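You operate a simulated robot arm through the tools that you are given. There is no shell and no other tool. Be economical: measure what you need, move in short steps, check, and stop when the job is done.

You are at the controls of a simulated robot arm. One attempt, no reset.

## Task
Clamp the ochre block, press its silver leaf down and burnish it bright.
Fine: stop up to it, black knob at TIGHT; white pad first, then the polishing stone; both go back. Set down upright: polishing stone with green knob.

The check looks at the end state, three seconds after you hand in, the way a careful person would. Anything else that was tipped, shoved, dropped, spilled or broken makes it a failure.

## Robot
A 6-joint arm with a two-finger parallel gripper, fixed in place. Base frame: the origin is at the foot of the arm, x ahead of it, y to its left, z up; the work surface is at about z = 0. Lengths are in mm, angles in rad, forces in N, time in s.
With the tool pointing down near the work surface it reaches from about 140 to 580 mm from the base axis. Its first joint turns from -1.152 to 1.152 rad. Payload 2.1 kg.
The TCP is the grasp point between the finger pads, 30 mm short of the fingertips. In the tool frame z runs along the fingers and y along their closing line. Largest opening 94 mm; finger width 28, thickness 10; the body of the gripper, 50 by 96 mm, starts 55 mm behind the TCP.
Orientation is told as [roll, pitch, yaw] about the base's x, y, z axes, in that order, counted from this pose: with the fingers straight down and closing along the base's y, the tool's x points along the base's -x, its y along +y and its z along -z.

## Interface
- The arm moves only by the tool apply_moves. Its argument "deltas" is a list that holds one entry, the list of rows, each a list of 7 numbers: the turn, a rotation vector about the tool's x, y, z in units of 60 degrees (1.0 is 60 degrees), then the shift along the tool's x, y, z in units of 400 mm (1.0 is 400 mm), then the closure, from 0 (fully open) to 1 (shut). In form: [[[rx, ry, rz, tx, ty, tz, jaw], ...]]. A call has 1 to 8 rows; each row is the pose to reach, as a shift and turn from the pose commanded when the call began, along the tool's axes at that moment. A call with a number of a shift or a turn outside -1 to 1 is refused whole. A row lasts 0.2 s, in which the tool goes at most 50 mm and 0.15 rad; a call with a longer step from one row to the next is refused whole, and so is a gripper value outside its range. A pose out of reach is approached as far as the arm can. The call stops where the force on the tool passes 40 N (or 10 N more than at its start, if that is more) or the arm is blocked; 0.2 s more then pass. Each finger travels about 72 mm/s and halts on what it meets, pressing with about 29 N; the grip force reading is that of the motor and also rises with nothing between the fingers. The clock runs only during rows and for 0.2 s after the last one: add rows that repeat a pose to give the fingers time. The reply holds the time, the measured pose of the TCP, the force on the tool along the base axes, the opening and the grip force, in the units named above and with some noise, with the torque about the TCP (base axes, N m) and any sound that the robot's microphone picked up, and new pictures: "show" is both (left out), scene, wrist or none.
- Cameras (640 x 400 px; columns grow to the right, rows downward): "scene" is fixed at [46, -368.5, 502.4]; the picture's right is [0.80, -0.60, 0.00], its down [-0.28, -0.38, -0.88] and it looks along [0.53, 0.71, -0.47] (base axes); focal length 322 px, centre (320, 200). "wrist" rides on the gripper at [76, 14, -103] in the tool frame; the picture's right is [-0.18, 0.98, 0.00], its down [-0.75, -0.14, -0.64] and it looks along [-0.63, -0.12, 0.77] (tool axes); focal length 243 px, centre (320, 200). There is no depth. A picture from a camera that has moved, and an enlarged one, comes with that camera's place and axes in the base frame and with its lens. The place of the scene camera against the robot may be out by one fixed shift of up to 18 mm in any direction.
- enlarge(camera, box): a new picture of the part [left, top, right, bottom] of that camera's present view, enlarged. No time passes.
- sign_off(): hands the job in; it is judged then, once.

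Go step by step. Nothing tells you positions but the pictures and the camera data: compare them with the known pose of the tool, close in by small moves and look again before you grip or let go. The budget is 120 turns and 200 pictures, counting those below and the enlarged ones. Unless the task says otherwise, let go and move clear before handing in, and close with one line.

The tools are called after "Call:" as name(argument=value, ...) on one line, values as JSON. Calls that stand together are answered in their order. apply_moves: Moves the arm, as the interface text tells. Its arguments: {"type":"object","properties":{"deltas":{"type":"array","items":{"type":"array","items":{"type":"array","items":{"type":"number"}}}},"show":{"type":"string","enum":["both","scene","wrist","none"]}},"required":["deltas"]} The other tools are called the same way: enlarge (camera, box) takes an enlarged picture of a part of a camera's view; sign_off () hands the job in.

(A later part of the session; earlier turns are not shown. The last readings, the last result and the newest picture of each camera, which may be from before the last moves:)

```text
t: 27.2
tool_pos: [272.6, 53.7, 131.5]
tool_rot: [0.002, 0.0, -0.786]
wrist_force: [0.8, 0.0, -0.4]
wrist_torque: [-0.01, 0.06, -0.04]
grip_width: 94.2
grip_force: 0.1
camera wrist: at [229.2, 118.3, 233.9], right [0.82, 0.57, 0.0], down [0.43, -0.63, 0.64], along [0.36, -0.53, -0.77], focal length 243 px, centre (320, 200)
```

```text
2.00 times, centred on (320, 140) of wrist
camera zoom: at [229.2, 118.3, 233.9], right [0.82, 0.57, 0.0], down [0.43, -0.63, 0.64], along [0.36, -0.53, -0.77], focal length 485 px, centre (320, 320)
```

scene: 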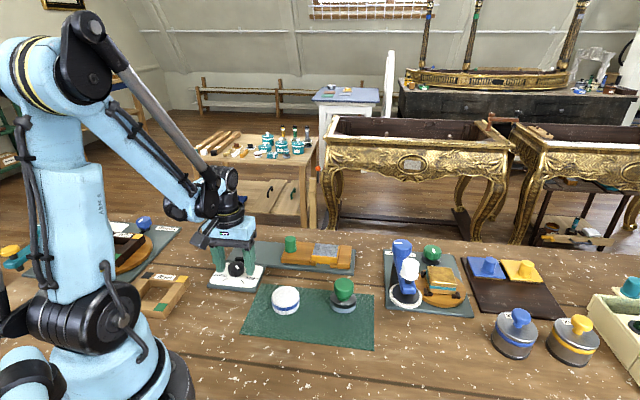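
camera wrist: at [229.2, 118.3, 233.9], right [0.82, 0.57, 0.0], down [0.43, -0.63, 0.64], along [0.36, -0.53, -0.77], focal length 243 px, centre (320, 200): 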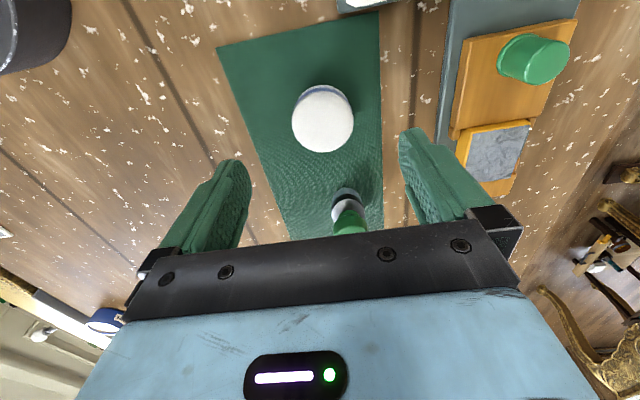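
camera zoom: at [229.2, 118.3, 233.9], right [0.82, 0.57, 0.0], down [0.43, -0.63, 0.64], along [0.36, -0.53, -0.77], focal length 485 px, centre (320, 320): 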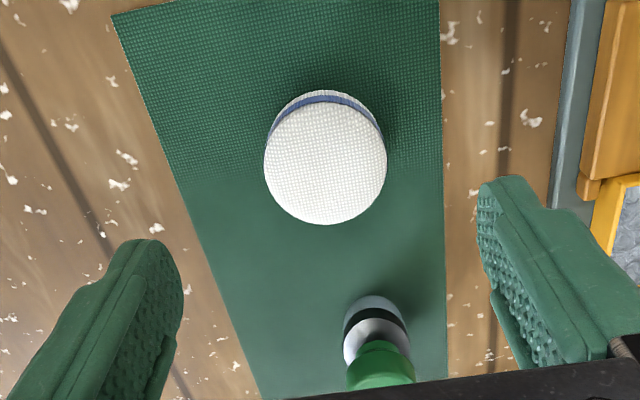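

The pad top centre is at about (278,50), diameter 53. Centring and descending to just above grip height.

Call:
apply_moves(deltas=[[[0, 0, 0, -0.016, 0.003, 0.05, 0], [0, 0, 0, -0.016, 0.003, 0.11, 0], [0, 0, 0, -0.016, 0.003, 0.16, 0], [0, 0, 0, -0.016, 0.003, 0.17, 0]]], show="both")

Call:
enlarge(camera="scene", box=[220, 220, 380, 340])

```text
t: 28.2
tool_pos: [278.6, 51.8, 63.1]
tool_rot: [0.002, 0.0, -0.786]
wrist_force: [0.9, 0.0, -0.4]
wrist_torque: [-0.02, 0.02, -0.01]
grip_width: 94.0
grip_force: 0.1
camera wrist: at [235.2, 114.6, 165.8], right [0.82, 0.57, 0.0], down [0.43, -0.63, 0.64], along [0.36, -0.53, -0.77], focal length 243 px, centre (320, 200)
```

scene: 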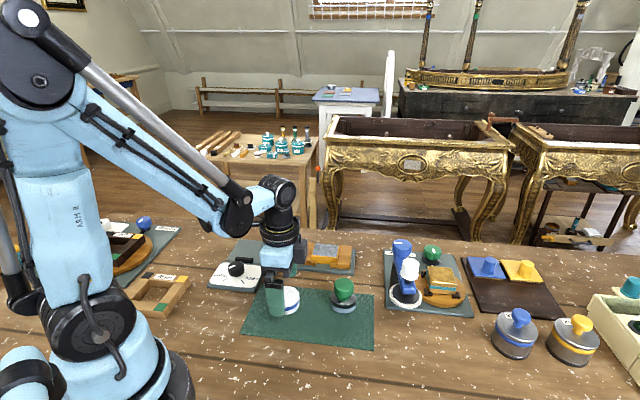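
wrist: 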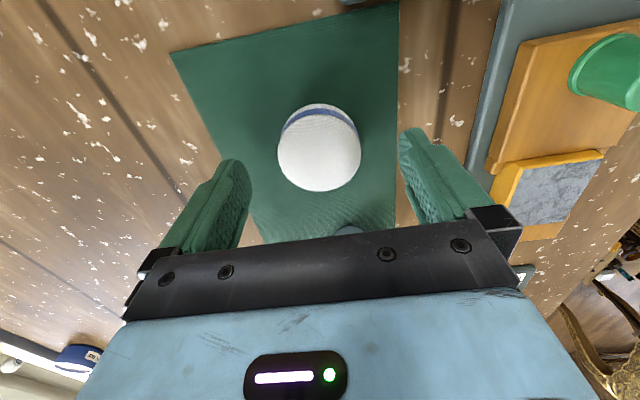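

```text
3.33 times, centred on (300, 280) of scene
camera zoom: at [46.0, -368.6, 502.4], right [0.8, -0.6, 0.0], down [-0.28, -0.38, -0.88], along [0.53, 0.71, -0.47], focal length 1074 px, centre (387, -67)
```

zoom: 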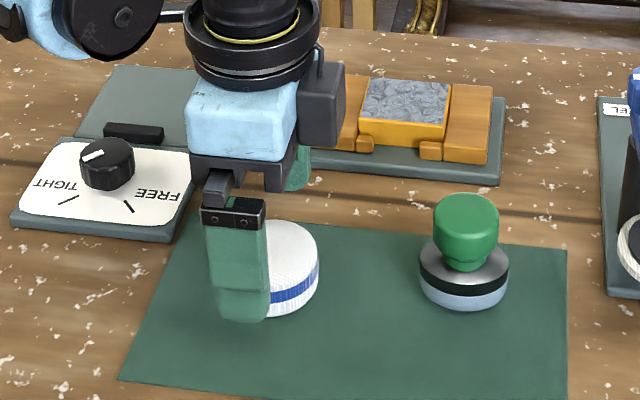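

Call:
apply_moves(deltas=[[[0, 0, 0, 0.003, 0, 0.03, 0], [0, 0, 0, 0.003, 0, 0.054, 0], [0, 0, 0, 0.003, 0, 0.054, 0.2], [0, 0, 0, 0.003, 0, 0.054, 0.4], [0, 0, 0, 0.003, 0, 0.054, 0.55], [0, 0, 0, 0.003, 0, 0.054, 0.55], [0, 0, 0, 0.003, 0, 0.054, 0.55]]], show="both")

Call:
enlarge(camera="scene", box=[220, 220, 380, 340])

```text
t: 29.8
tool_pos: [277.2, 52.5, 40.6]
tool_rot: [0.0, 0.001, -0.786]
wrist_force: [0.0, -0.1, 0.0]
wrist_torque: [-0.01, 0.03, 0.02]
grip_width: 51.6
grip_force: 29.3
camera wrist: at [234.0, 115.4, 144.5], right [0.82, 0.57, 0.0], down [0.43, -0.63, 0.64], along [0.36, -0.53, -0.77], focal length 243 px, centre (320, 200)
```

scene: 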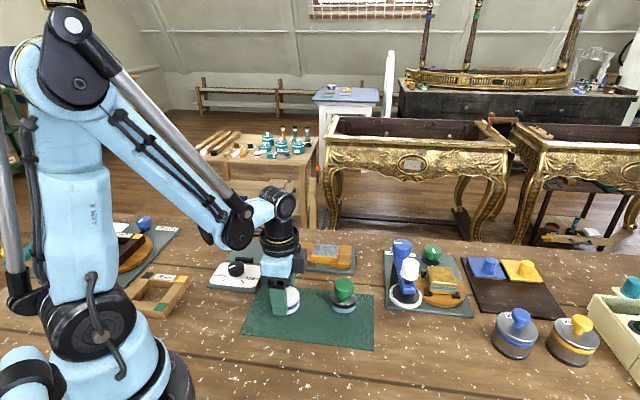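
wrist: 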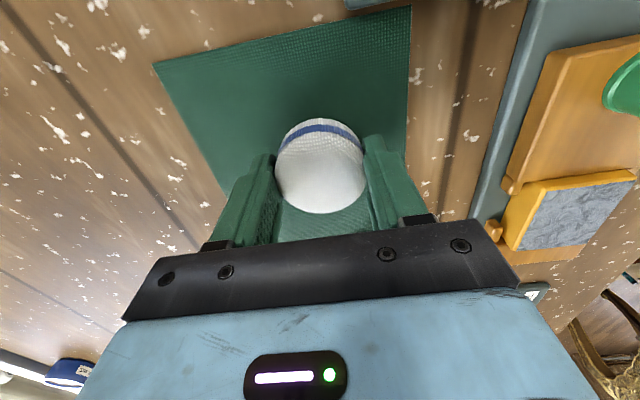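

```text
3.33 times, centred on (300, 280) of scene
camera zoom: at [46.0, -368.5, 502.4], right [0.8, -0.6, 0.0], down [-0.28, -0.38, -0.88], along [0.53, 0.71, -0.47], focal length 1074 px, centre (387, -67)
```

zoom: 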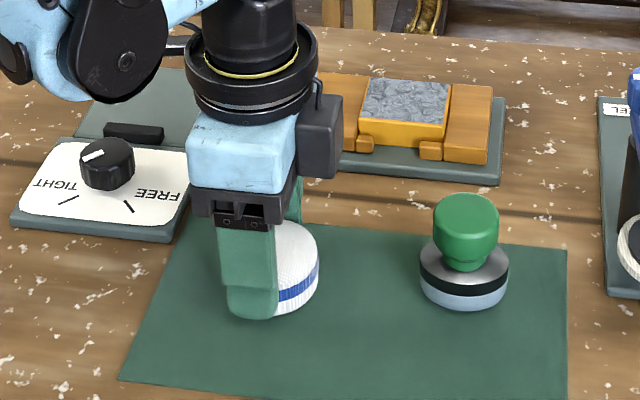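

The pad is held. I'll take a close view of the block here, then lift and take another to triangulate the leaf's height and centre.

Call:
enlarge(camera="wrist", box=[440, 100, 640, 280])

Call:
apply_moves(deltas=[[[0, 0, 0, 0, 0, -0.05, 0.55], [0, 0, 0, 0, 0, -0.12, 0.55], [0, 0, 0, 0, 0, -0.2, 0.55], [0, 0, 0, 0, 0.08, -0.25, 0.55], [0, 0, 0, 0, 0.1, -0.25, 0.55], [0, 0, 0, 0, 0.1, -0.25, 0.55]]], show="wrist")

Call:
enlarge(camera="wrist", box=[360, 40, 580, 240])

```text
2.22 times, centred on (540, 190) of wrist
camera zoom: at [234.0, 115.4, 144.5], right [0.82, 0.57, 0.0], down [0.43, -0.63, 0.64], along [0.36, -0.53, -0.77], focal length 539 px, centre (-169, 222)
```

zoom: 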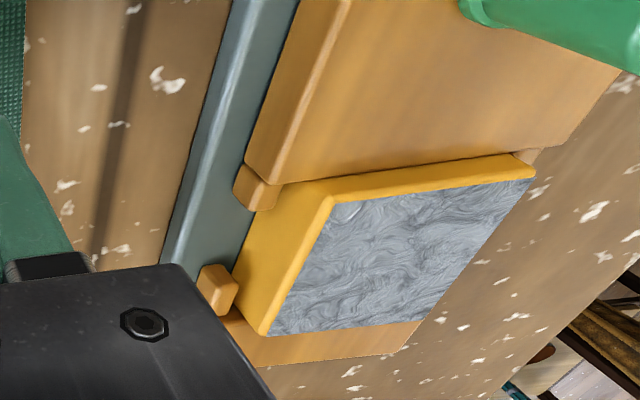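

```text
t: 31.2
tool_pos: [307.4, 78.8, 142.5]
tool_rot: [0.002, 0.0, -0.783]
wrist_force: [-0.1, 0.3, 0.1]
wrist_torque: [0.01, -0.01, 0.0]
grip_width: 42.1
grip_force: 0.1
camera wrist: at [263.4, 144.1, 244.7], right [0.82, 0.57, 0.0], down [0.43, -0.63, 0.64], along [0.36, -0.53, -0.77], focal length 243 px, centre (320, 200)
```

wrist: 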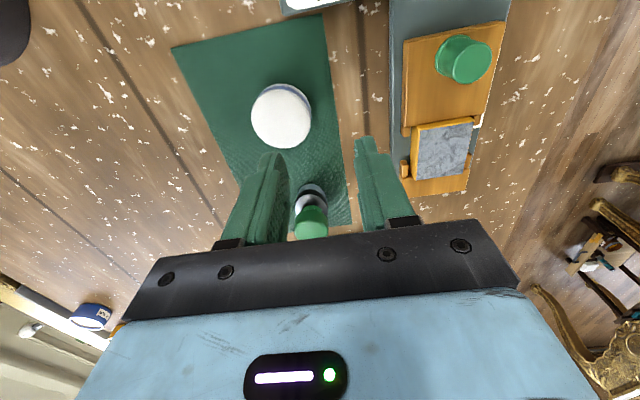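

```text
2.00 times, centred on (470, 140) of wrist
camera zoom: at [263.4, 144.1, 244.7], right [0.82, 0.57, 0.0], down [0.43, -0.63, 0.64], along [0.36, -0.53, -0.77], focal length 485 px, centre (20, 320)
```

zoom: 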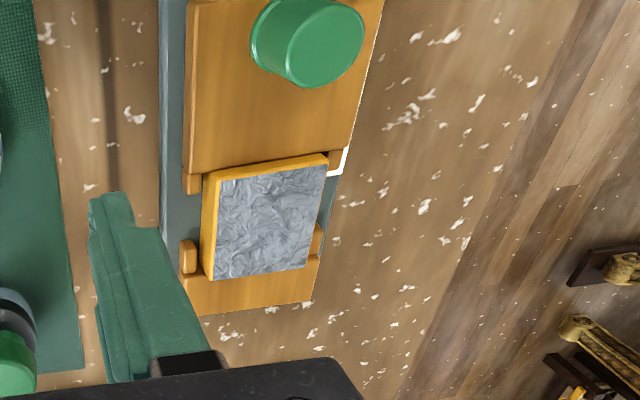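

The pad slipped out on lifting and stayed upright on the mat, so I'd gripped too high. Usefully, the leaf now triangulates well: centre (428.6,115.3), top z≈31, 57×47 mm. Going back for the pad with a lower grip.

Call:
apply_moves(deltas=[[[0, 0, 0, 0, -0.04, 0, 0.3], [0, 0, 0, 0.002, -0.0995, 0, 0], [0, 0, 0, 0.002, -0.0995, 0.08, 0], [0, 0, 0, 0.002, -0.0995, 0.16, 0], [0, 0, 0, 0.002, -0.0995, 0.2, 0], [0, 0, 0, 0.002, -0.0995, 0.2, 0]]], show="wrist")

Call:
enlarge(camera="wrist", box=[200, 60, 440, 240])

Call:
enlarge(camera="scene", box=[240, 260, 380, 350])

```text
t: 32.6
tool_pos: [278.0, 52.3, 62.0]
tool_rot: [0.001, 0.001, -0.785]
wrist_force: [-1.1, 0.0, -0.4]
wrist_torque: [0.02, 0.03, 0.02]
grip_width: 93.8
grip_force: 0.0
camera wrist: at [234.3, 116.7, 163.8], right [0.82, 0.57, 0.0], down [0.43, -0.63, 0.64], along [0.36, -0.53, -0.77], focal length 243 px, centre (320, 200)
```

wrist: 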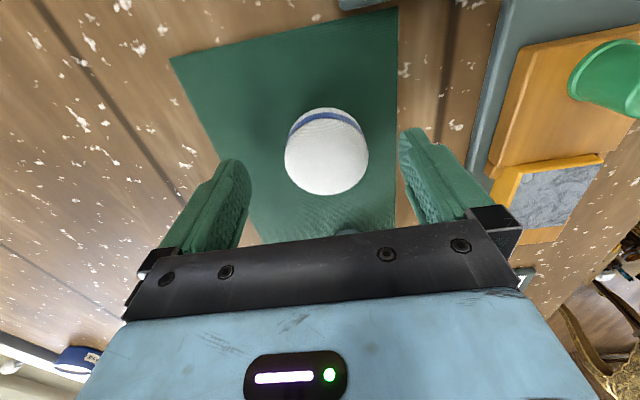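

```text
2.22 times, centred on (320, 150) of wrist
camera zoom: at [234.3, 116.7, 163.8], right [0.82, 0.57, 0.0], down [0.43, -0.63, 0.64], along [0.36, -0.53, -0.77], focal length 539 px, centre (320, 311)
```

zoom: 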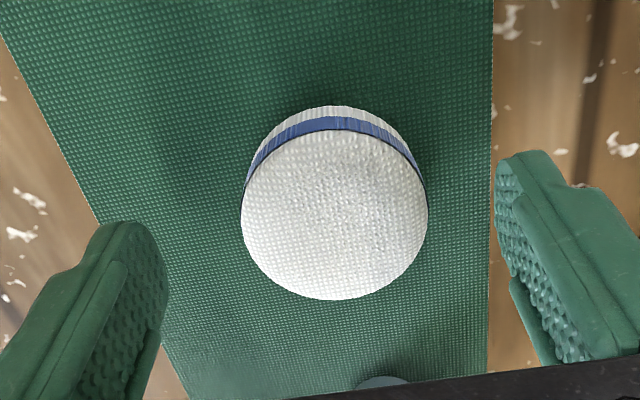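

```text
4.44 times, centred on (310, 305) of scene
camera zoom: at [46.0, -368.6, 502.4], right [0.8, -0.6, 0.0], down [-0.28, -0.38, -0.88], along [0.53, 0.71, -0.47], focal length 1433 px, centre (364, -267)
```

zoom: 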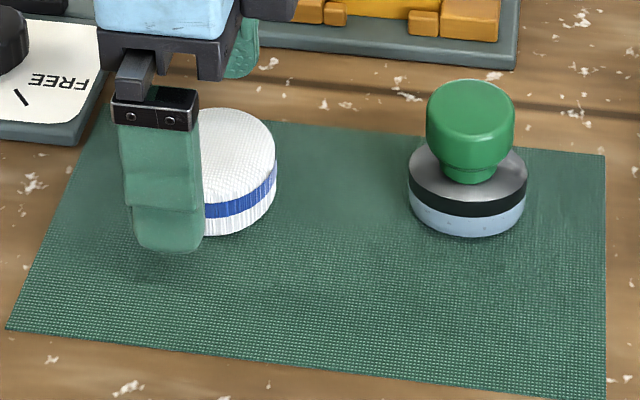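

Call:
apply_moves(deltas=[[[0, 0, 0, 0.0, 0.009, 0.03, 0], [0, 0, 0, 0.0, 0.009, 0.06, 0], [0, 0, 0, 0.0, 0.009, 0.069, 0.2], [0, 0, 0, 0.0, 0.009, 0.069, 0.4], [0, 0, 0, 0, 0.009, 0.069, 0.6], [0, 0, 0, 0, 0.009, 0.069, 0.8], [0, 0, 0, 0, 0.009, 0.069, 1.0], [0, 0, 0, 0, 0.009, 0.069, 1.0]]], show="wrist")

```text
t: 34.4
tool_pos: [279.7, 55.0, 33.9]
tool_rot: [0.001, -0.001, -0.785]
wrist_force: [-0.7, -0.5, -0.7]
wrist_torque: [-0.01, 0.0, -0.04]
grip_width: 55.7
grip_force: 28.6
camera wrist: at [236.4, 119.2, 137.2], right [0.82, 0.57, 0.0], down [0.43, -0.63, 0.64], along [0.36, -0.53, -0.77], focal length 243 px, centre (320, 200)
```

wrist: 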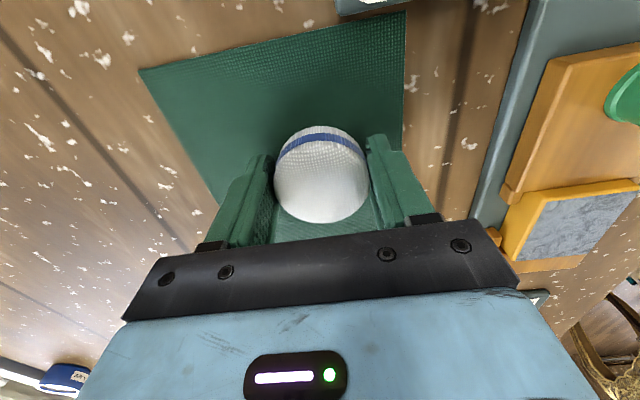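

A full-width grip now (55.7 mm). Lifting gently to test.

Call:
apply_moves(deltas=[[[0, 0, 0, 0, 0, -0.01, 1], [0, 0, 0, 0, 0, -0.02, 1], [0, 0, 0, 0, 0, -0.035, 1], [0, 0, 0, 0, 0, -0.05, 1]]], show="wrist")

Call:
enlarge(camera="scene", box=[240, 240, 380, 340])

```text
t: 35.4
tool_pos: [279.1, 55.9, 54.8]
tool_rot: [0.002, 0.001, -0.784]
wrist_force: [0.0, 0.3, -0.6]
wrist_torque: [0.01, -0.01, -0.01]
grip_width: 55.6
grip_force: 28.8
camera wrist: at [236.1, 118.8, 156.7], right [0.82, 0.57, 0.0], down [0.43, -0.63, 0.64], along [0.36, -0.53, -0.77], focal length 243 px, centre (320, 200)
```

wrist: 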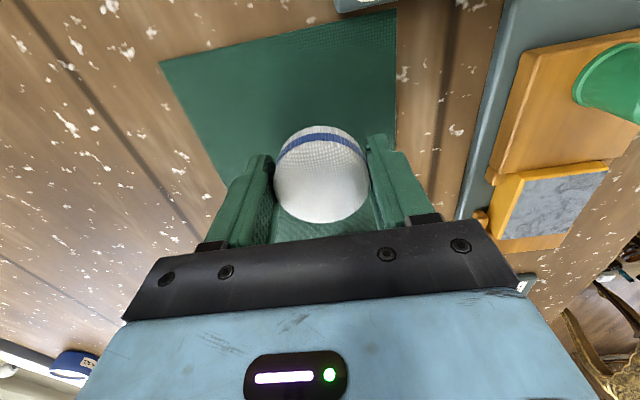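

```text
4.00 times, centred on (310, 290) of scene
camera zoom: at [46.0, -368.6, 502.4], right [0.8, -0.6, 0.0], down [-0.28, -0.38, -0.88], along [0.53, 0.71, -0.47], focal length 1289 px, centre (360, -160)
```

zoom: 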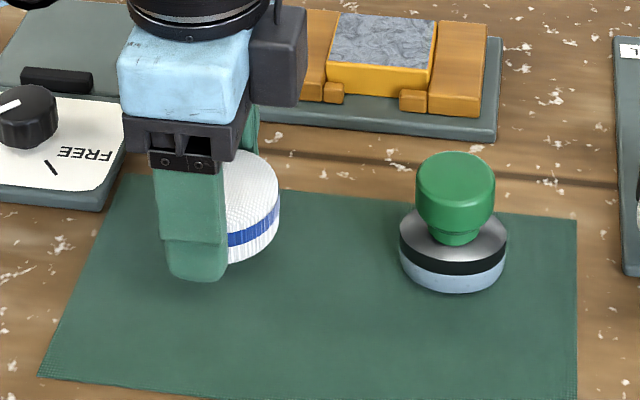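

The pad is held securely. Moving it high over to the leaf centre.

Call:
apply_moves(deltas=[[[0, 0, 0, 0, 0, -0.06, 1], [0, 0, 0, 0, 0, -0.14, 1], [0, 0, 0, -0.03, 0.07, -0.18, 1], [0, 0, 0, -0.065, 0.15, -0.18, 1], [0, 0, 0, -0.1, 0.23, -0.18, 1], [0, 0, 0, -0.135, 0.31, -0.18, 1], [0, 0, 0, -0.159, 0.369, -0.15, 1], [0, 0, 0, -0.159, 0.369, -0.12, 1]]], show="both")

Call:
enlarge(camera="scene", box=[250, 180, 390, 290])

```text
t: 37.2
tool_pos: [430.6, 114.5, 102.0]
tool_rot: [0.001, 0.001, -0.786]
wrist_force: [-0.3, -0.1, 0.1]
wrist_torque: [0.02, -0.01, 0.0]
grip_width: 55.4
grip_force: 28.7
camera wrist: at [386.2, 178.5, 204.9], right [0.82, 0.57, 0.0], down [0.43, -0.63, 0.64], along [0.36, -0.53, -0.77], focal length 243 px, centre (320, 200)
```

scene: 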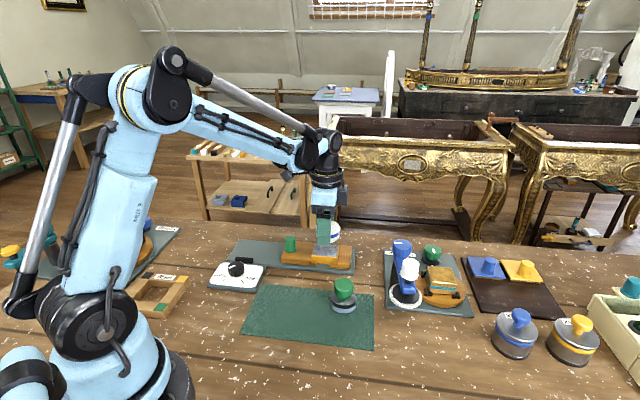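
wrist: 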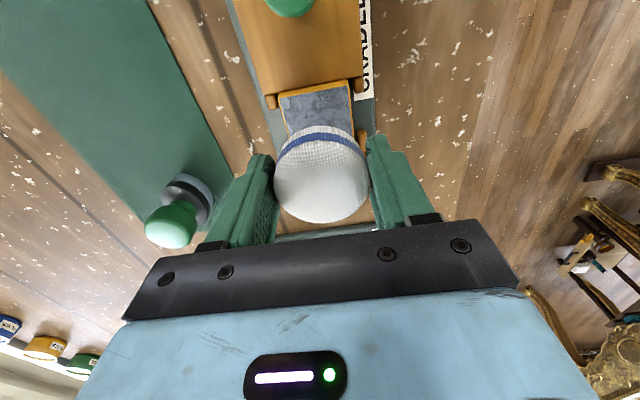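

```text
3.64 times, centred on (320, 235) of scene
camera zoom: at [46.0, -368.5, 502.4], right [0.8, -0.6, 0.0], down [-0.28, -0.38, -0.88], along [0.53, 0.71, -0.47], focal length 1172 px, centre (320, 73)
```

zoom: 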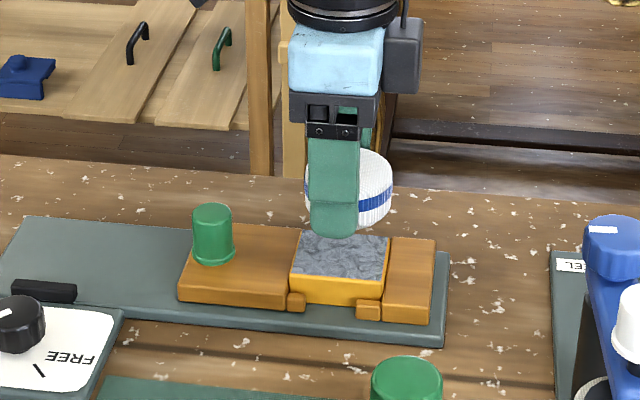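

Alignment over the leaf checks out. Descending close and then pressing in small steps.

Call:
apply_moves(deltas=[[[0, 0, 0, 0.005, -0.002, 0.04, 1], [0, 0, 0, 0.005, -0.002, 0.075, 1], [0, 0, 0, 0.005, -0.002, 0.085, 1], [0, 0, 0, 0.005, -0.002, 0.09, 1], [0, 0, 0, 0.005, -0.002, 0.09, 1]]], show="none")

Call:
enlarge(camera="scene", box=[250, 180, 390, 290])

```text
t: 38.4
tool_pos: [427.8, 115.3, 66.5]
tool_rot: [0.002, 0.0, -0.785]
wrist_force: [-0.1, -0.3, 0.8]
wrist_torque: [0.04, -0.04, 0.0]
grip_width: 55.2
grip_force: 28.6
```

```text
3.64 times, centred on (320, 235) of scene
camera zoom: at [46.0, -368.5, 502.4], right [0.8, -0.6, 0.0], down [-0.28, -0.38, -0.88], along [0.53, 0.71, -0.47], focal length 1172 px, centre (320, 73)
```

zoom: 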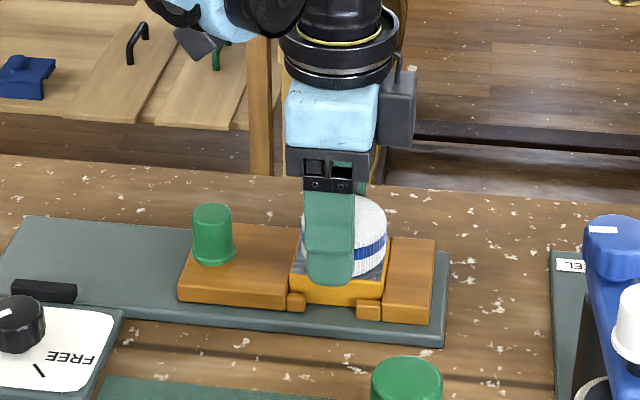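

Call:
apply_moves(deltas=[[[0, 0, 0, 0, 0, 0.004, 1], [0, 0, 0, 0, 0, 0.0075, 1], [0, 0, 0, 0, 0, 0.0095, 1], [0, 0, 0, 0, 0, 0.0095, 1]]], show="none")

```text
t: 39.4
tool_pos: [427.8, 115.0, 63.7]
tool_rot: [0.003, -0.001, -0.787]
wrist_force: [2.8, -3.9, 32.0]
wrist_torque: [-0.34, -0.2, -0.04]
grip_width: 54.6
grip_force: 29.5
```

Firm contact at 32 N. Dabbing also toward both ends of the leaf, lifting between presses.

Call:
apply_moves(deltas=[[[0, 0, 0, 0, 0, -0.02, 1], [0, 0, 0, -0.02, 0, -0.02, 1], [0, 0, 0, -0.02, 0, -0.005, 1], [0, 0, 0, -0.02, 0, -0.0015, 1], [0, 0, 0, -0.02, 0, -0.0015, 1]]], show="none")

Call:
apply_moves(deltas=[[[0, 0, 0, 0, 0, -0.02, 1], [0, 0, 0, 0.04, 0, -0.02, 1], [0, 0, 0, 0.04, 0, -0.005, 1], [0, 0, 0, 0.04, 0, 0, 1], [0, 0, 0, 0.04, 0, 0, 1]]], show="none")

Call:
apply_moves(deltas=[[[0, 0, 0, 0, 0, -0.03, 1], [0, 0, 0, 0, 0, -0.1, 1], [0, 0, 0, 0.06, 0, -0.18, 1], [0, 0, 0, 0.1, -0.1, -0.18, 1], [0, 0, 0, 0.13, -0.2, -0.18, 1], [0, 0, 0, 0.13, -0.2, -0.18, 1]]], show="wrist")

Call:
enlarge(camera="scene", box=[280, 220, 380, 290])

```text
t: 40.6
tool_pos: [432.2, 109.9, 63.2]
tool_rot: [0.001, 0.001, -0.786]
wrist_force: [0.8, -0.9, 6.9]
wrist_torque: [-0.14, 0.0, -0.02]
grip_width: 54.5
grip_force: 29.3
```

```text
t: 41.8
tool_pos: [422.2, 122.1, 64.9]
tool_rot: [0.003, 0.001, -0.786]
wrist_force: [0.1, 0.9, 2.4]
wrist_torque: [-0.1, -0.03, -0.05]
grip_width: 54.2
grip_force: 28.9
```

```text
t: 43.2
tool_pos: [328.9, 99.4, 135.3]
tool_rot: [0.002, 0.001, -0.785]
wrist_force: [0.1, -0.3, 0.1]
wrist_torque: [0.01, 0.01, 0.03]
grip_width: 54.3
grip_force: 29.2
camera wrist: at [284.6, 164.3, 238.3], right [0.82, 0.57, 0.0], down [0.43, -0.63, 0.64], along [0.36, -0.53, -0.77], focal length 243 px, centre (320, 200)
```

wrist: 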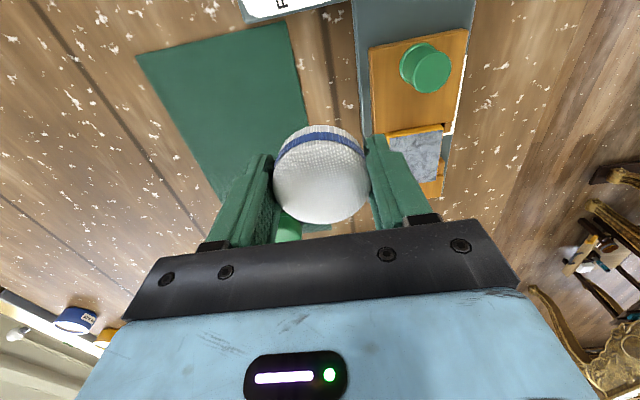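

```text
5.71 times, centred on (330, 255) of scene
camera zoom: at [46.0, -368.6, 502.4], right [0.8, -0.6, 0.0], down [-0.28, -0.38, -0.88], along [0.53, 0.71, -0.47], focal length 1842 px, centre (263, -114)
```

zoom: 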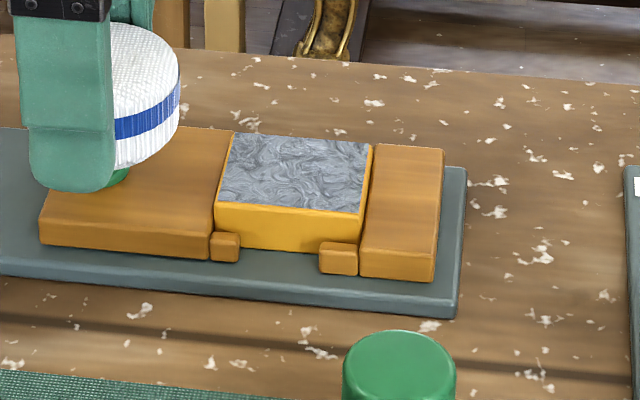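

Call:
enlarge(camera="wrist", box=[370, 110, 470, 200])

```text
4.44 times, centred on (420, 155) of wrist
camera zoom: at [284.6, 164.3, 238.3], right [0.82, 0.57, 0.0], down [0.43, -0.63, 0.64], along [0.36, -0.53, -0.77], focal length 1078 px, centre (-124, 400)
```

zoom: 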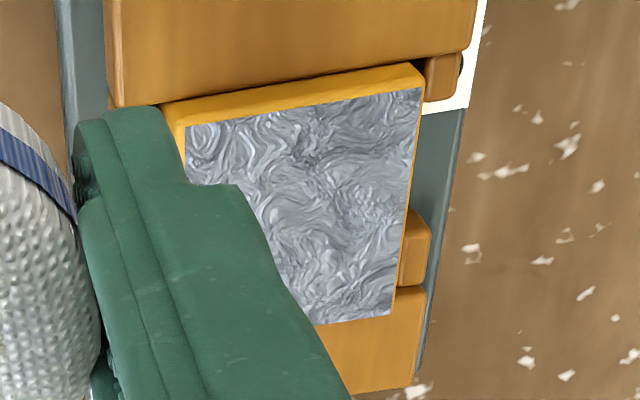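

The leaf still looks crinkled and my end dabs were light. I'll go back, press properly and hold.

Call:
apply_moves(deltas=[[[0, 0, 0, -0.04, 0.07, 0, 1], [0, 0, 0, -0.09, 0.14, 0, 1], [0, 0, 0, -0.148, 0.204, 0.02, 1], [0, 0, 0, -0.148, 0.204, 0.1, 1], [0, 0, 0, -0.148, 0.204, 0.16, 1], [0, 0, 0, -0.148, 0.204, 0.175, 1], [0, 0, 0, -0.148, 0.204, 0.18, 1], [0, 0, 0, -0.148, 0.204, 0.18, 1]]], show="none")

```text
t: 45.0
tool_pos: [428.9, 116.7, 64.3]
tool_rot: [0.004, 0.001, -0.784]
wrist_force: [1.1, -0.4, 4.9]
wrist_torque: [-0.08, -0.03, 0.02]
grip_width: 54.0
grip_force: 28.9
```

Call:
apply_moves(deltas=[[[0, 0, 0, 0, 0, 0.002, 1], [0, 0, 0, 0, 0, 0.004, 1], [0, 0, 0, 0, 0, 0.004, 1], [0, 0, 0, 0, 0, 0.004, 1], [0, 0, 0, 0, 0, 0.004, 1]]], show="none")

```text
t: 46.2
tool_pos: [428.3, 117.3, 62.7]
tool_rot: [0.005, -0.001, -0.785]
wrist_force: [1.4, -1.7, 32.0]
wrist_torque: [-0.29, -0.14, -0.03]
grip_width: 53.7
grip_force: 28.8
```

Firm press held at 32 N. I'll ease to a light pressure, make short dabbing strokes along the leaf, then look.

Call:
apply_moves(deltas=[[[0, 0, 0, 0, 0, -0.002, 1], [0, 0, 0, -0.012, 0, -0.002, 1], [0, 0, 0, -0.024, 0, -0.002, 1], [0, 0, 0, 0, 0, -0.002, 1], [0, 0, 0, 0.024, 0, -0.002, 1], [0, 0, 0, 0, 0, -0.002, 1]]], show="none")

Call:
apply_moves(deltas=[[[0, 0, 0, 0, 0, -0.03, 1], [0, 0, 0, 0, 0, -0.1, 1], [0, 0, 0, 0.06, 0, -0.18, 1], [0, 0, 0, 0.1, -0.1, -0.18, 1], [0, 0, 0, 0.13, -0.2, -0.18, 1], [0, 0, 0, 0.14, -0.27, -0.18, 1], [0, 0, 0, 0.14, -0.27, -0.18, 1]]], show="wrist")

Call:
enlarge(camera="wrist", box=[400, 90, 520, 200])

Call:
enlarge(camera="scene", box=[300, 230, 360, 275])

```text
t: 47.6
tool_pos: [428.3, 117.8, 63.2]
tool_rot: [0.001, 0.002, -0.784]
wrist_force: [-2.0, 2.2, 6.2]
wrist_torque: [-0.06, -0.02, -0.02]
grip_width: 53.7
grip_force: 29.0
```

```text
t: 49.2
tool_pos: [311.2, 80.6, 135.0]
tool_rot: [0.002, -0.001, -0.786]
wrist_force: [-0.4, 0.2, 0.0]
wrist_torque: [-0.01, 0.0, 0.0]
grip_width: 53.5
grip_force: 29.1
camera wrist: at [268.0, 144.0, 237.3], right [0.82, 0.57, 0.0], down [0.43, -0.63, 0.64], along [0.36, -0.53, -0.77], focal length 243 px, centre (320, 200)
```

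wrist: 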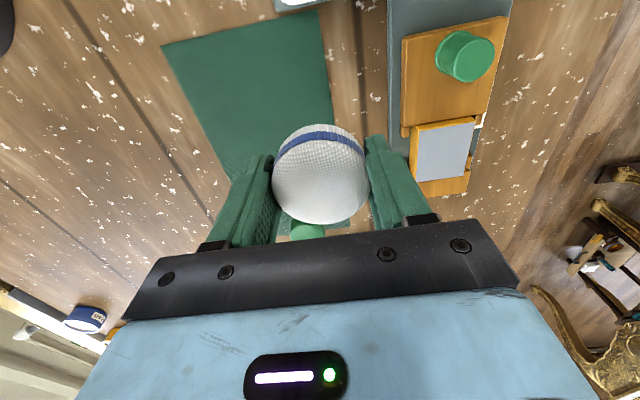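

```text
3.64 times, centred on (460, 145) of wrist
camera zoom: at [268.0, 144.0, 237.3], right [0.82, 0.57, 0.0], down [0.43, -0.63, 0.64], along [0.36, -0.53, -0.77], focal length 882 px, centre (-189, 400)
```

zoom: 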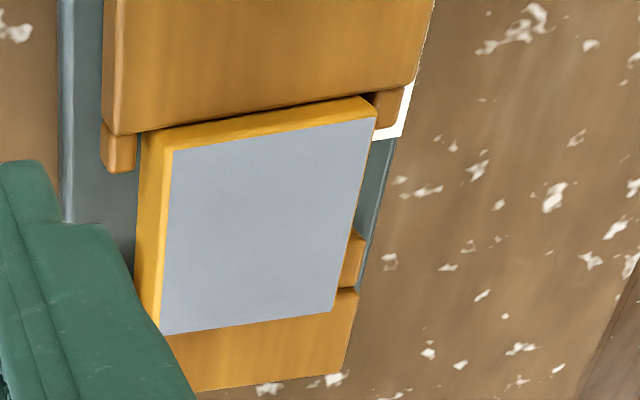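

```text
8.89 times, centred on (330, 252) of scene
camera zoom: at [46.0, -368.6, 502.4], right [0.8, -0.6, 0.0], down [-0.28, -0.38, -0.88], along [0.53, 0.71, -0.47], focal length 2865 px, centre (231, -267)
```

zoom: 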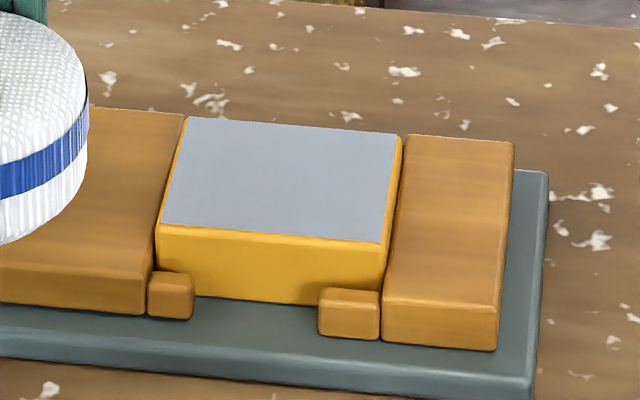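

The leaf is now smooth and flat. Returning the pad to its place on the mat.

Call:
apply_moves(deltas=[[[0, 0, 0, 0.004, -0.05, 0, 1], [0, 0, 0, 0.007, -0.1065, 0.02, 1], [0, 0, 0, 0.007, -0.1065, 0.1, 1], [0, 0, 0, 0.007, -0.1065, 0.18, 1], [0, 0, 0, 0.007, -0.1065, 0.23, 1], [0, 0, 0, 0.007, -0.1065, 0.245, 1], [0, 0, 0, 0.007, -0.1065, 0.245, 1]]], show="scene")

Call:
enlarge(camera="scene", box=[230, 240, 370, 350])

```text
t: 50.8
tool_pos: [280.0, 50.7, 36.5]
tool_rot: [0.001, -0.001, -0.785]
wrist_force: [-0.1, -0.4, -0.2]
wrist_torque: [0.02, 0.0, 0.02]
grip_width: 53.4
grip_force: 28.5
```

scene: 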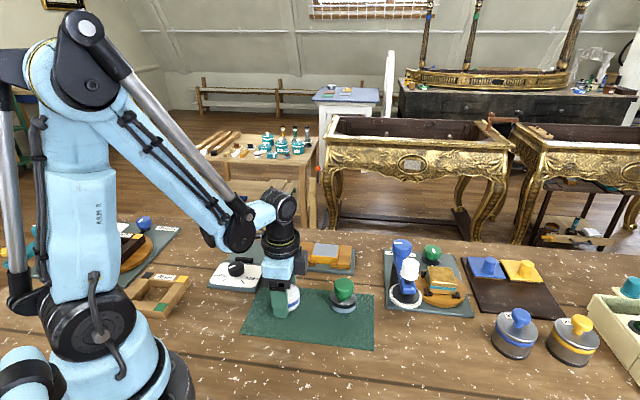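

```text
3.64 times, centred on (300, 295) of scene
camera zoom: at [46.0, -368.6, 502.4], right [0.8, -0.6, 0.0], down [-0.28, -0.38, -0.88], along [0.53, 0.71, -0.47], focal length 1172 px, centre (393, -146)
```

zoom: 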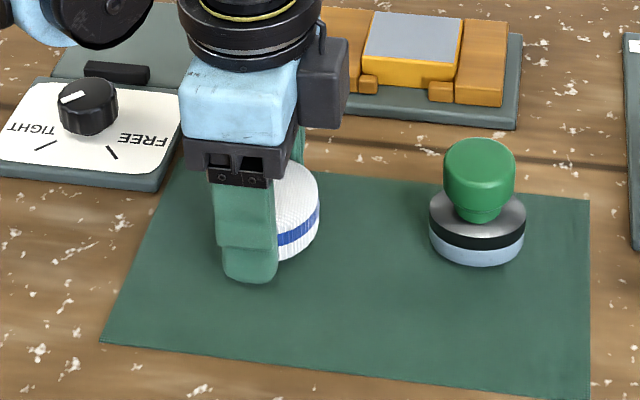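

Call:
apply_moves(deltas=[[[0, 0, 0, 0, 0, 0.004, 1], [0, 0, 0, 0, 0, 0.007, 1], [0, 0, 0, 0, 0, 0.0095, 1], [0, 0, 0, 0, 0, 0.0095, 1]]], show="none")

```text
t: 51.8
tool_pos: [280.1, 51.7, 31.5]
tool_rot: [0.002, 0.0, -0.785]
wrist_force: [0.4, -0.3, -0.8]
wrist_torque: [0.01, 0.0, 0.03]
grip_width: 53.8
grip_force: 29.3
```

Call:
apply_moves(deltas=[[[0, 0, 0, 0, 0, 0.0015, 1], [0, 0, 0, 0, 0, 0.003, 1], [0, 0, 0, 0, 0, 0.003, 1]]], show="wrist")

Call:
enlarge(camera="scene", box=[250, 260, 330, 330])

```text
t: 52.6
tool_pos: [280.4, 52.0, 31.6]
tool_rot: [0.002, -0.001, -0.785]
wrist_force: [0.6, 0.2, -0.6]
wrist_torque: [-0.02, 0.01, -0.01]
grip_width: 53.5
grip_force: 28.9
camera wrist: at [236.4, 115.9, 133.9], right [0.82, 0.57, 0.0], down [0.43, -0.63, 0.64], along [0.36, -0.53, -0.77], focal length 243 px, centre (320, 200)
```

wrist: 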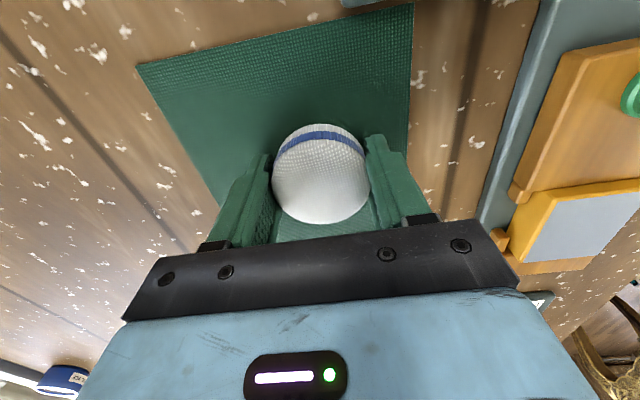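

```text
5.71 times, centred on (290, 295) of scene
camera zoom: at [46.0, -368.5, 502.4], right [0.8, -0.6, 0.0], down [-0.28, -0.38, -0.88], along [0.53, 0.71, -0.47], focal length 1842 px, centre (491, -343)
```

zoom: 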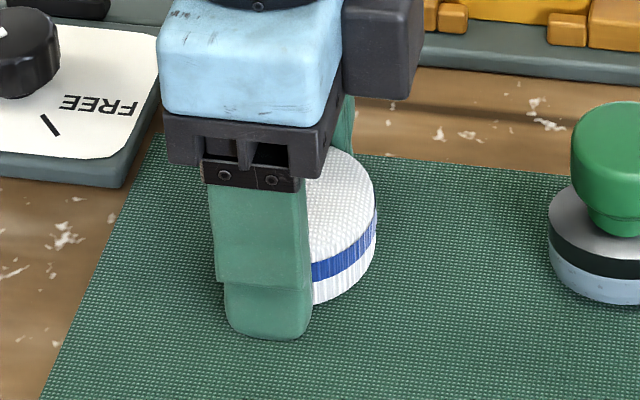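

Within a millimetre of the mat; one last tiny step, then release gently.

Call:
apply_moves(deltas=[[[0, 0, 0, 0, 0, 0.002, 1], [0, 0, 0, 0, 0, 0.002, 1]]], show="none")

```text
t: 53.2
tool_pos: [280.0, 52.6, 30.5]
tool_rot: [0.002, 0.001, -0.785]
wrist_force: [0.1, -0.8, 10.9]
wrist_torque: [-0.16, -0.06, -0.03]
grip_width: 53.5
grip_force: 28.8
```

Contact made. Releasing and rising.

Call:
apply_moves(deltas=[[[0, 0, 0, 0, 0, -0.001, 0.38], [0, 0, 0, 0, 0, -0.001, 0.2], [0, 0, 0, 0, 0, -0.001, 0], [0, 0, 0, 0, 0, -0.001, 0], [0, 0, 0, 0, 0, -0.1, 0], [0, 0, 0, 0, 0, -0.2, 0], [0, 0, 0, -0.05, 0, -0.25, 0], [0, 0, 0, -0.1, 0, -0.25, 0]]], show="wrist")

Call:
enlarge(camera="scene", box=[230, 240, 390, 350])

Call:
enlarge(camera="wrist", box=[200, 40, 440, 240])

```text
t: 55.0
tool_pos: [307.6, 24.2, 130.6]
tool_rot: [0.002, 0.0, -0.785]
wrist_force: [-0.2, 0.8, -0.3]
wrist_torque: [0.0, -0.01, -0.01]
grip_width: 93.9
grip_force: 0.0
camera wrist: at [264.4, 87.8, 233.5], right [0.82, 0.57, 0.0], down [0.43, -0.63, 0.64], along [0.36, -0.53, -0.77], focal length 243 px, centre (320, 200)
```

wrist: 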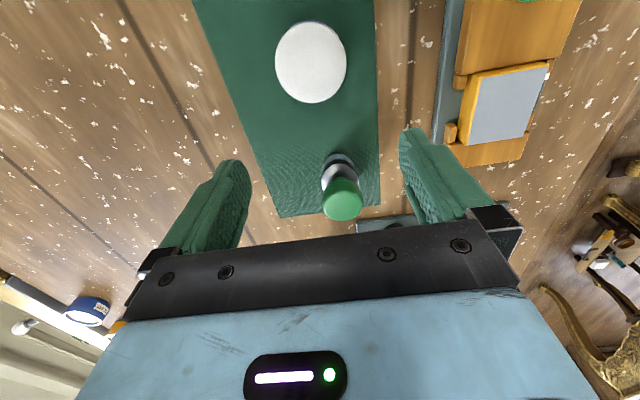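

```text
3.64 times, centred on (310, 295) of scene
camera zoom: at [46.0, -368.5, 502.4], right [0.8, -0.6, 0.0], down [-0.28, -0.38, -0.88], along [0.53, 0.71, -0.47], focal length 1172 px, centre (356, -146)
```

zoom: 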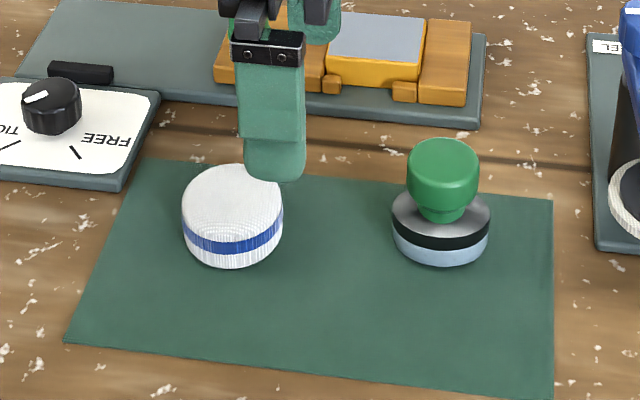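

```text
2.00 times, centred on (320, 140) of wrist
camera zoom: at [264.4, 87.8, 233.5], right [0.82, 0.57, 0.0], down [0.43, -0.63, 0.64], along [0.36, -0.53, -0.77], focal length 485 px, centre (320, 320)
```

zoom: 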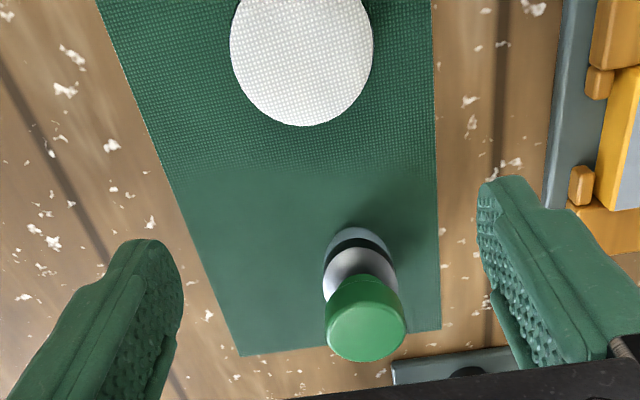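

The pad sits back in place. The stone is at about (364,-21) with its knob top near z 66. Moving above it.

Call:
apply_moves(deltas=[[[0, 0, 0, -0.06, 0.01, 0, 0], [0, 0, 0, -0.12, 0.02, 0, 0], [0, 0, 0, -0.165, 0.02, 0.02, 0], [0, 0, 0, -0.165, 0.02, 0.03, 0], [0, 0, 0, -0.165, 0.02, 0.03, 0]]], show="wrist")

Call:
enlarge(camera="wrist", box=[200, 40, 440, 240])

Call:
enlarge(camera="scene", box=[300, 240, 400, 330])

```text
t: 56.2
tool_pos: [359.6, -17.7, 117.4]
tool_rot: [0.001, 0.001, -0.785]
wrist_force: [-0.2, -0.4, -0.9]
wrist_torque: [0.0, -0.01, 0.0]
grip_width: 94.2
grip_force: 0.1
camera wrist: at [317.4, 46.7, 221.2], right [0.82, 0.57, 0.0], down [0.43, -0.63, 0.64], along [0.36, -0.53, -0.77], focal length 243 px, centre (320, 200)
```

wrist: 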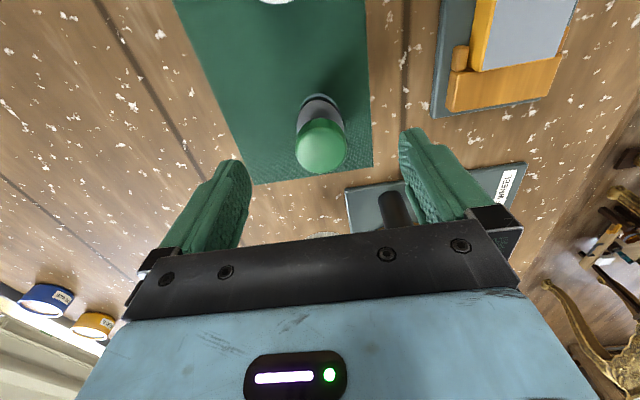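

```text
2.00 times, centred on (320, 140) of wrist
camera zoom: at [317.4, 46.7, 221.2], right [0.82, 0.57, 0.0], down [0.43, -0.63, 0.64], along [0.36, -0.53, -0.77], focal length 485 px, centre (320, 320)
```

zoom: 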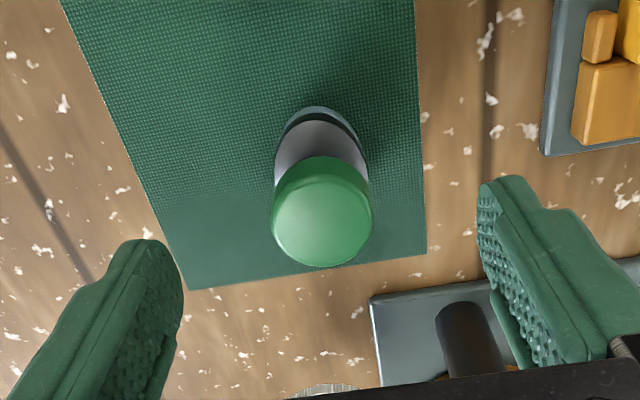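

```text
4.44 times, centred on (350, 285) of scene
camera zoom: at [46.0, -368.6, 502.4], right [0.8, -0.6, 0.0], down [-0.28, -0.38, -0.88], along [0.53, 0.71, -0.47], focal length 1433 px, centre (187, -178)
```

zoom: 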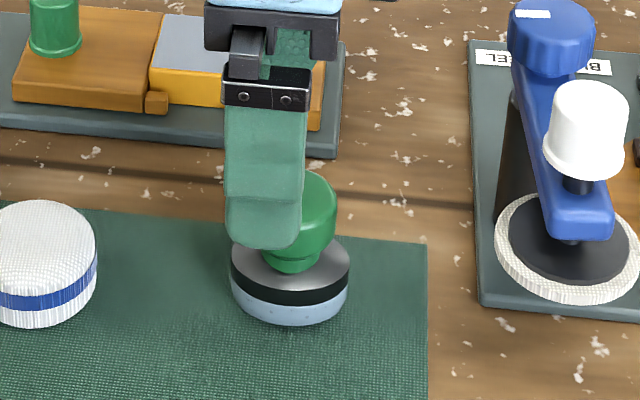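

Call:
apply_moves(deltas=[[[0, 0, 0, -0.0117, 0.0035, 0.05, 0], [0, 0, 0, -0.0117, 0.0035, 0.1, 0.2], [0, 0, 0, -0.0117, 0.0035, 0.125, 0.35], [0, 0, 0, -0.0117, 0.0035, 0.135, 0.35], [0, 0, 0, -0.0117, 0.0035, 0.135, 0.35]]], show="wrist")

Call:
enlarge(camera="scene", box=[300, 240, 400, 330])

```text
t: 57.4
tool_pos: [365.6, -20.0, 64.8]
tool_rot: [0.002, 0.0, -0.786]
wrist_force: [0.0, 0.2, -0.3]
wrist_torque: [-0.01, -0.01, 0.01]
grip_width: 61.2
grip_force: 0.1
camera wrist: at [321.7, 44.1, 167.1], right [0.82, 0.57, 0.0], down [0.43, -0.63, 0.64], along [0.36, -0.53, -0.77], focal length 243 px, centre (320, 200)
```

wrist: 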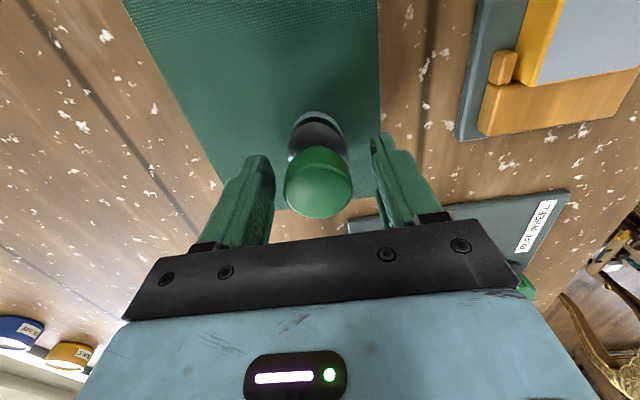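

```text
4.44 times, centred on (350, 285) of scene
camera zoom: at [46.0, -368.5, 502.4], right [0.8, -0.6, 0.0], down [-0.28, -0.38, -0.88], along [0.53, 0.71, -0.47], focal length 1433 px, centre (187, -178)
```

zoom: 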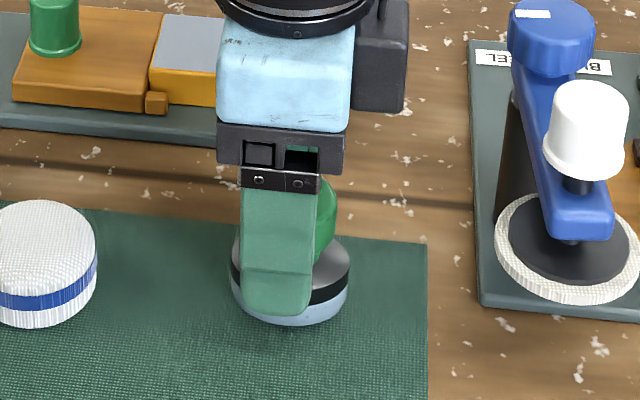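

The knob is centred between the fingers. Closing.

Call:
apply_moves(deltas=[[[0, 0, 0, 0, 0, 0.003, 0.5], [0, 0, 0, 0, 0, 0.005, 0.7], [0, 0, 0, 0, 0, 0.005, 0.85], [0, 0, 0, 0, 0, 0.005, 1], [0, 0, 0, 0, 0, 0.005, 1]]], show="none")

Call:
enlarge(camera="scene", box=[300, 240, 400, 330])

```text
t: 58.6
tool_pos: [364.7, -19.5, 62.7]
tool_rot: [0.004, -0.003, -0.785]
wrist_force: [-2.7, -5.4, 20.3]
wrist_torque: [-0.3, 0.07, -0.06]
grip_width: 37.6
grip_force: 29.4
```

```text
4.44 times, centred on (350, 285) of scene
camera zoom: at [45.9, -368.5, 502.4], right [0.8, -0.6, 0.0], down [-0.28, -0.38, -0.88], along [0.53, 0.71, -0.47], focal length 1433 px, centre (187, -178)
```

zoom: 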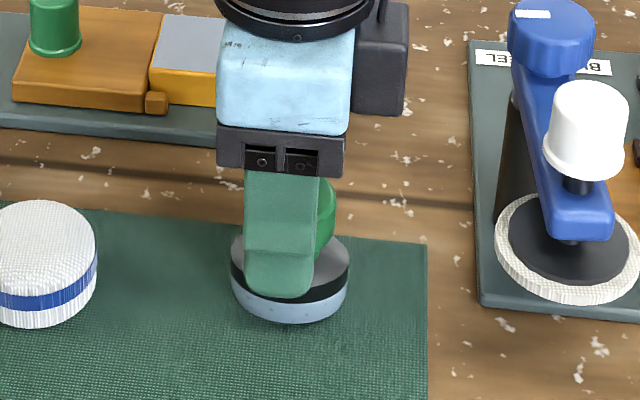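

Gripped at 37.6 mm. Lifting gently to test.

Call:
apply_moves(deltas=[[[0, 0, 0, 0, 0, -0.01, 1], [0, 0, 0, 0, 0, -0.02, 1], [0, 0, 0, 0, 0, -0.035, 1], [0, 0, 0, 0, 0, -0.05, 1]]], show="wrist")

Call:
enlarge(camera="scene", box=[300, 220, 400, 330])

```text
t: 59.6
tool_pos: [365.1, -19.5, 83.5]
tool_rot: [0.002, 0.001, -0.784]
wrist_force: [-0.4, -0.9, -1.3]
wrist_torque: [-0.01, -0.03, 0.01]
grip_width: 37.7
grip_force: 29.2
camera wrist: at [321.7, 44.6, 185.4], right [0.82, 0.57, 0.0], down [0.43, -0.63, 0.64], along [0.36, -0.53, -0.77], focal length 243 px, centre (320, 200)
```

wrist: 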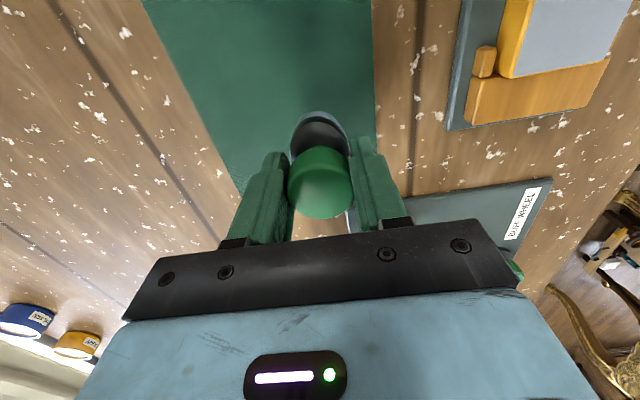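

```text
3.64 times, centred on (350, 275) of scene
camera zoom: at [46.0, -368.5, 502.4], right [0.8, -0.6, 0.0], down [-0.28, -0.38, -0.88], along [0.53, 0.71, -0.47], focal length 1172 px, centre (211, -73)
```

zoom: 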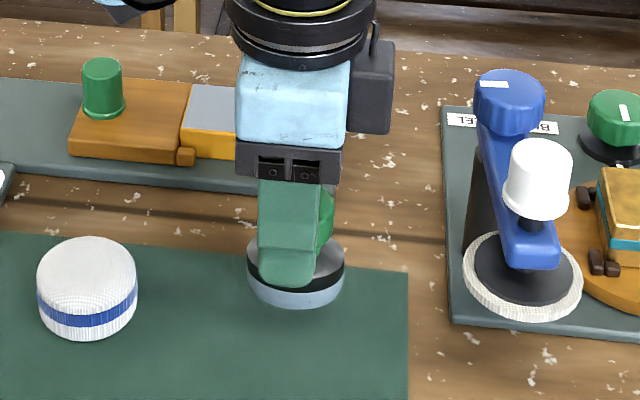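

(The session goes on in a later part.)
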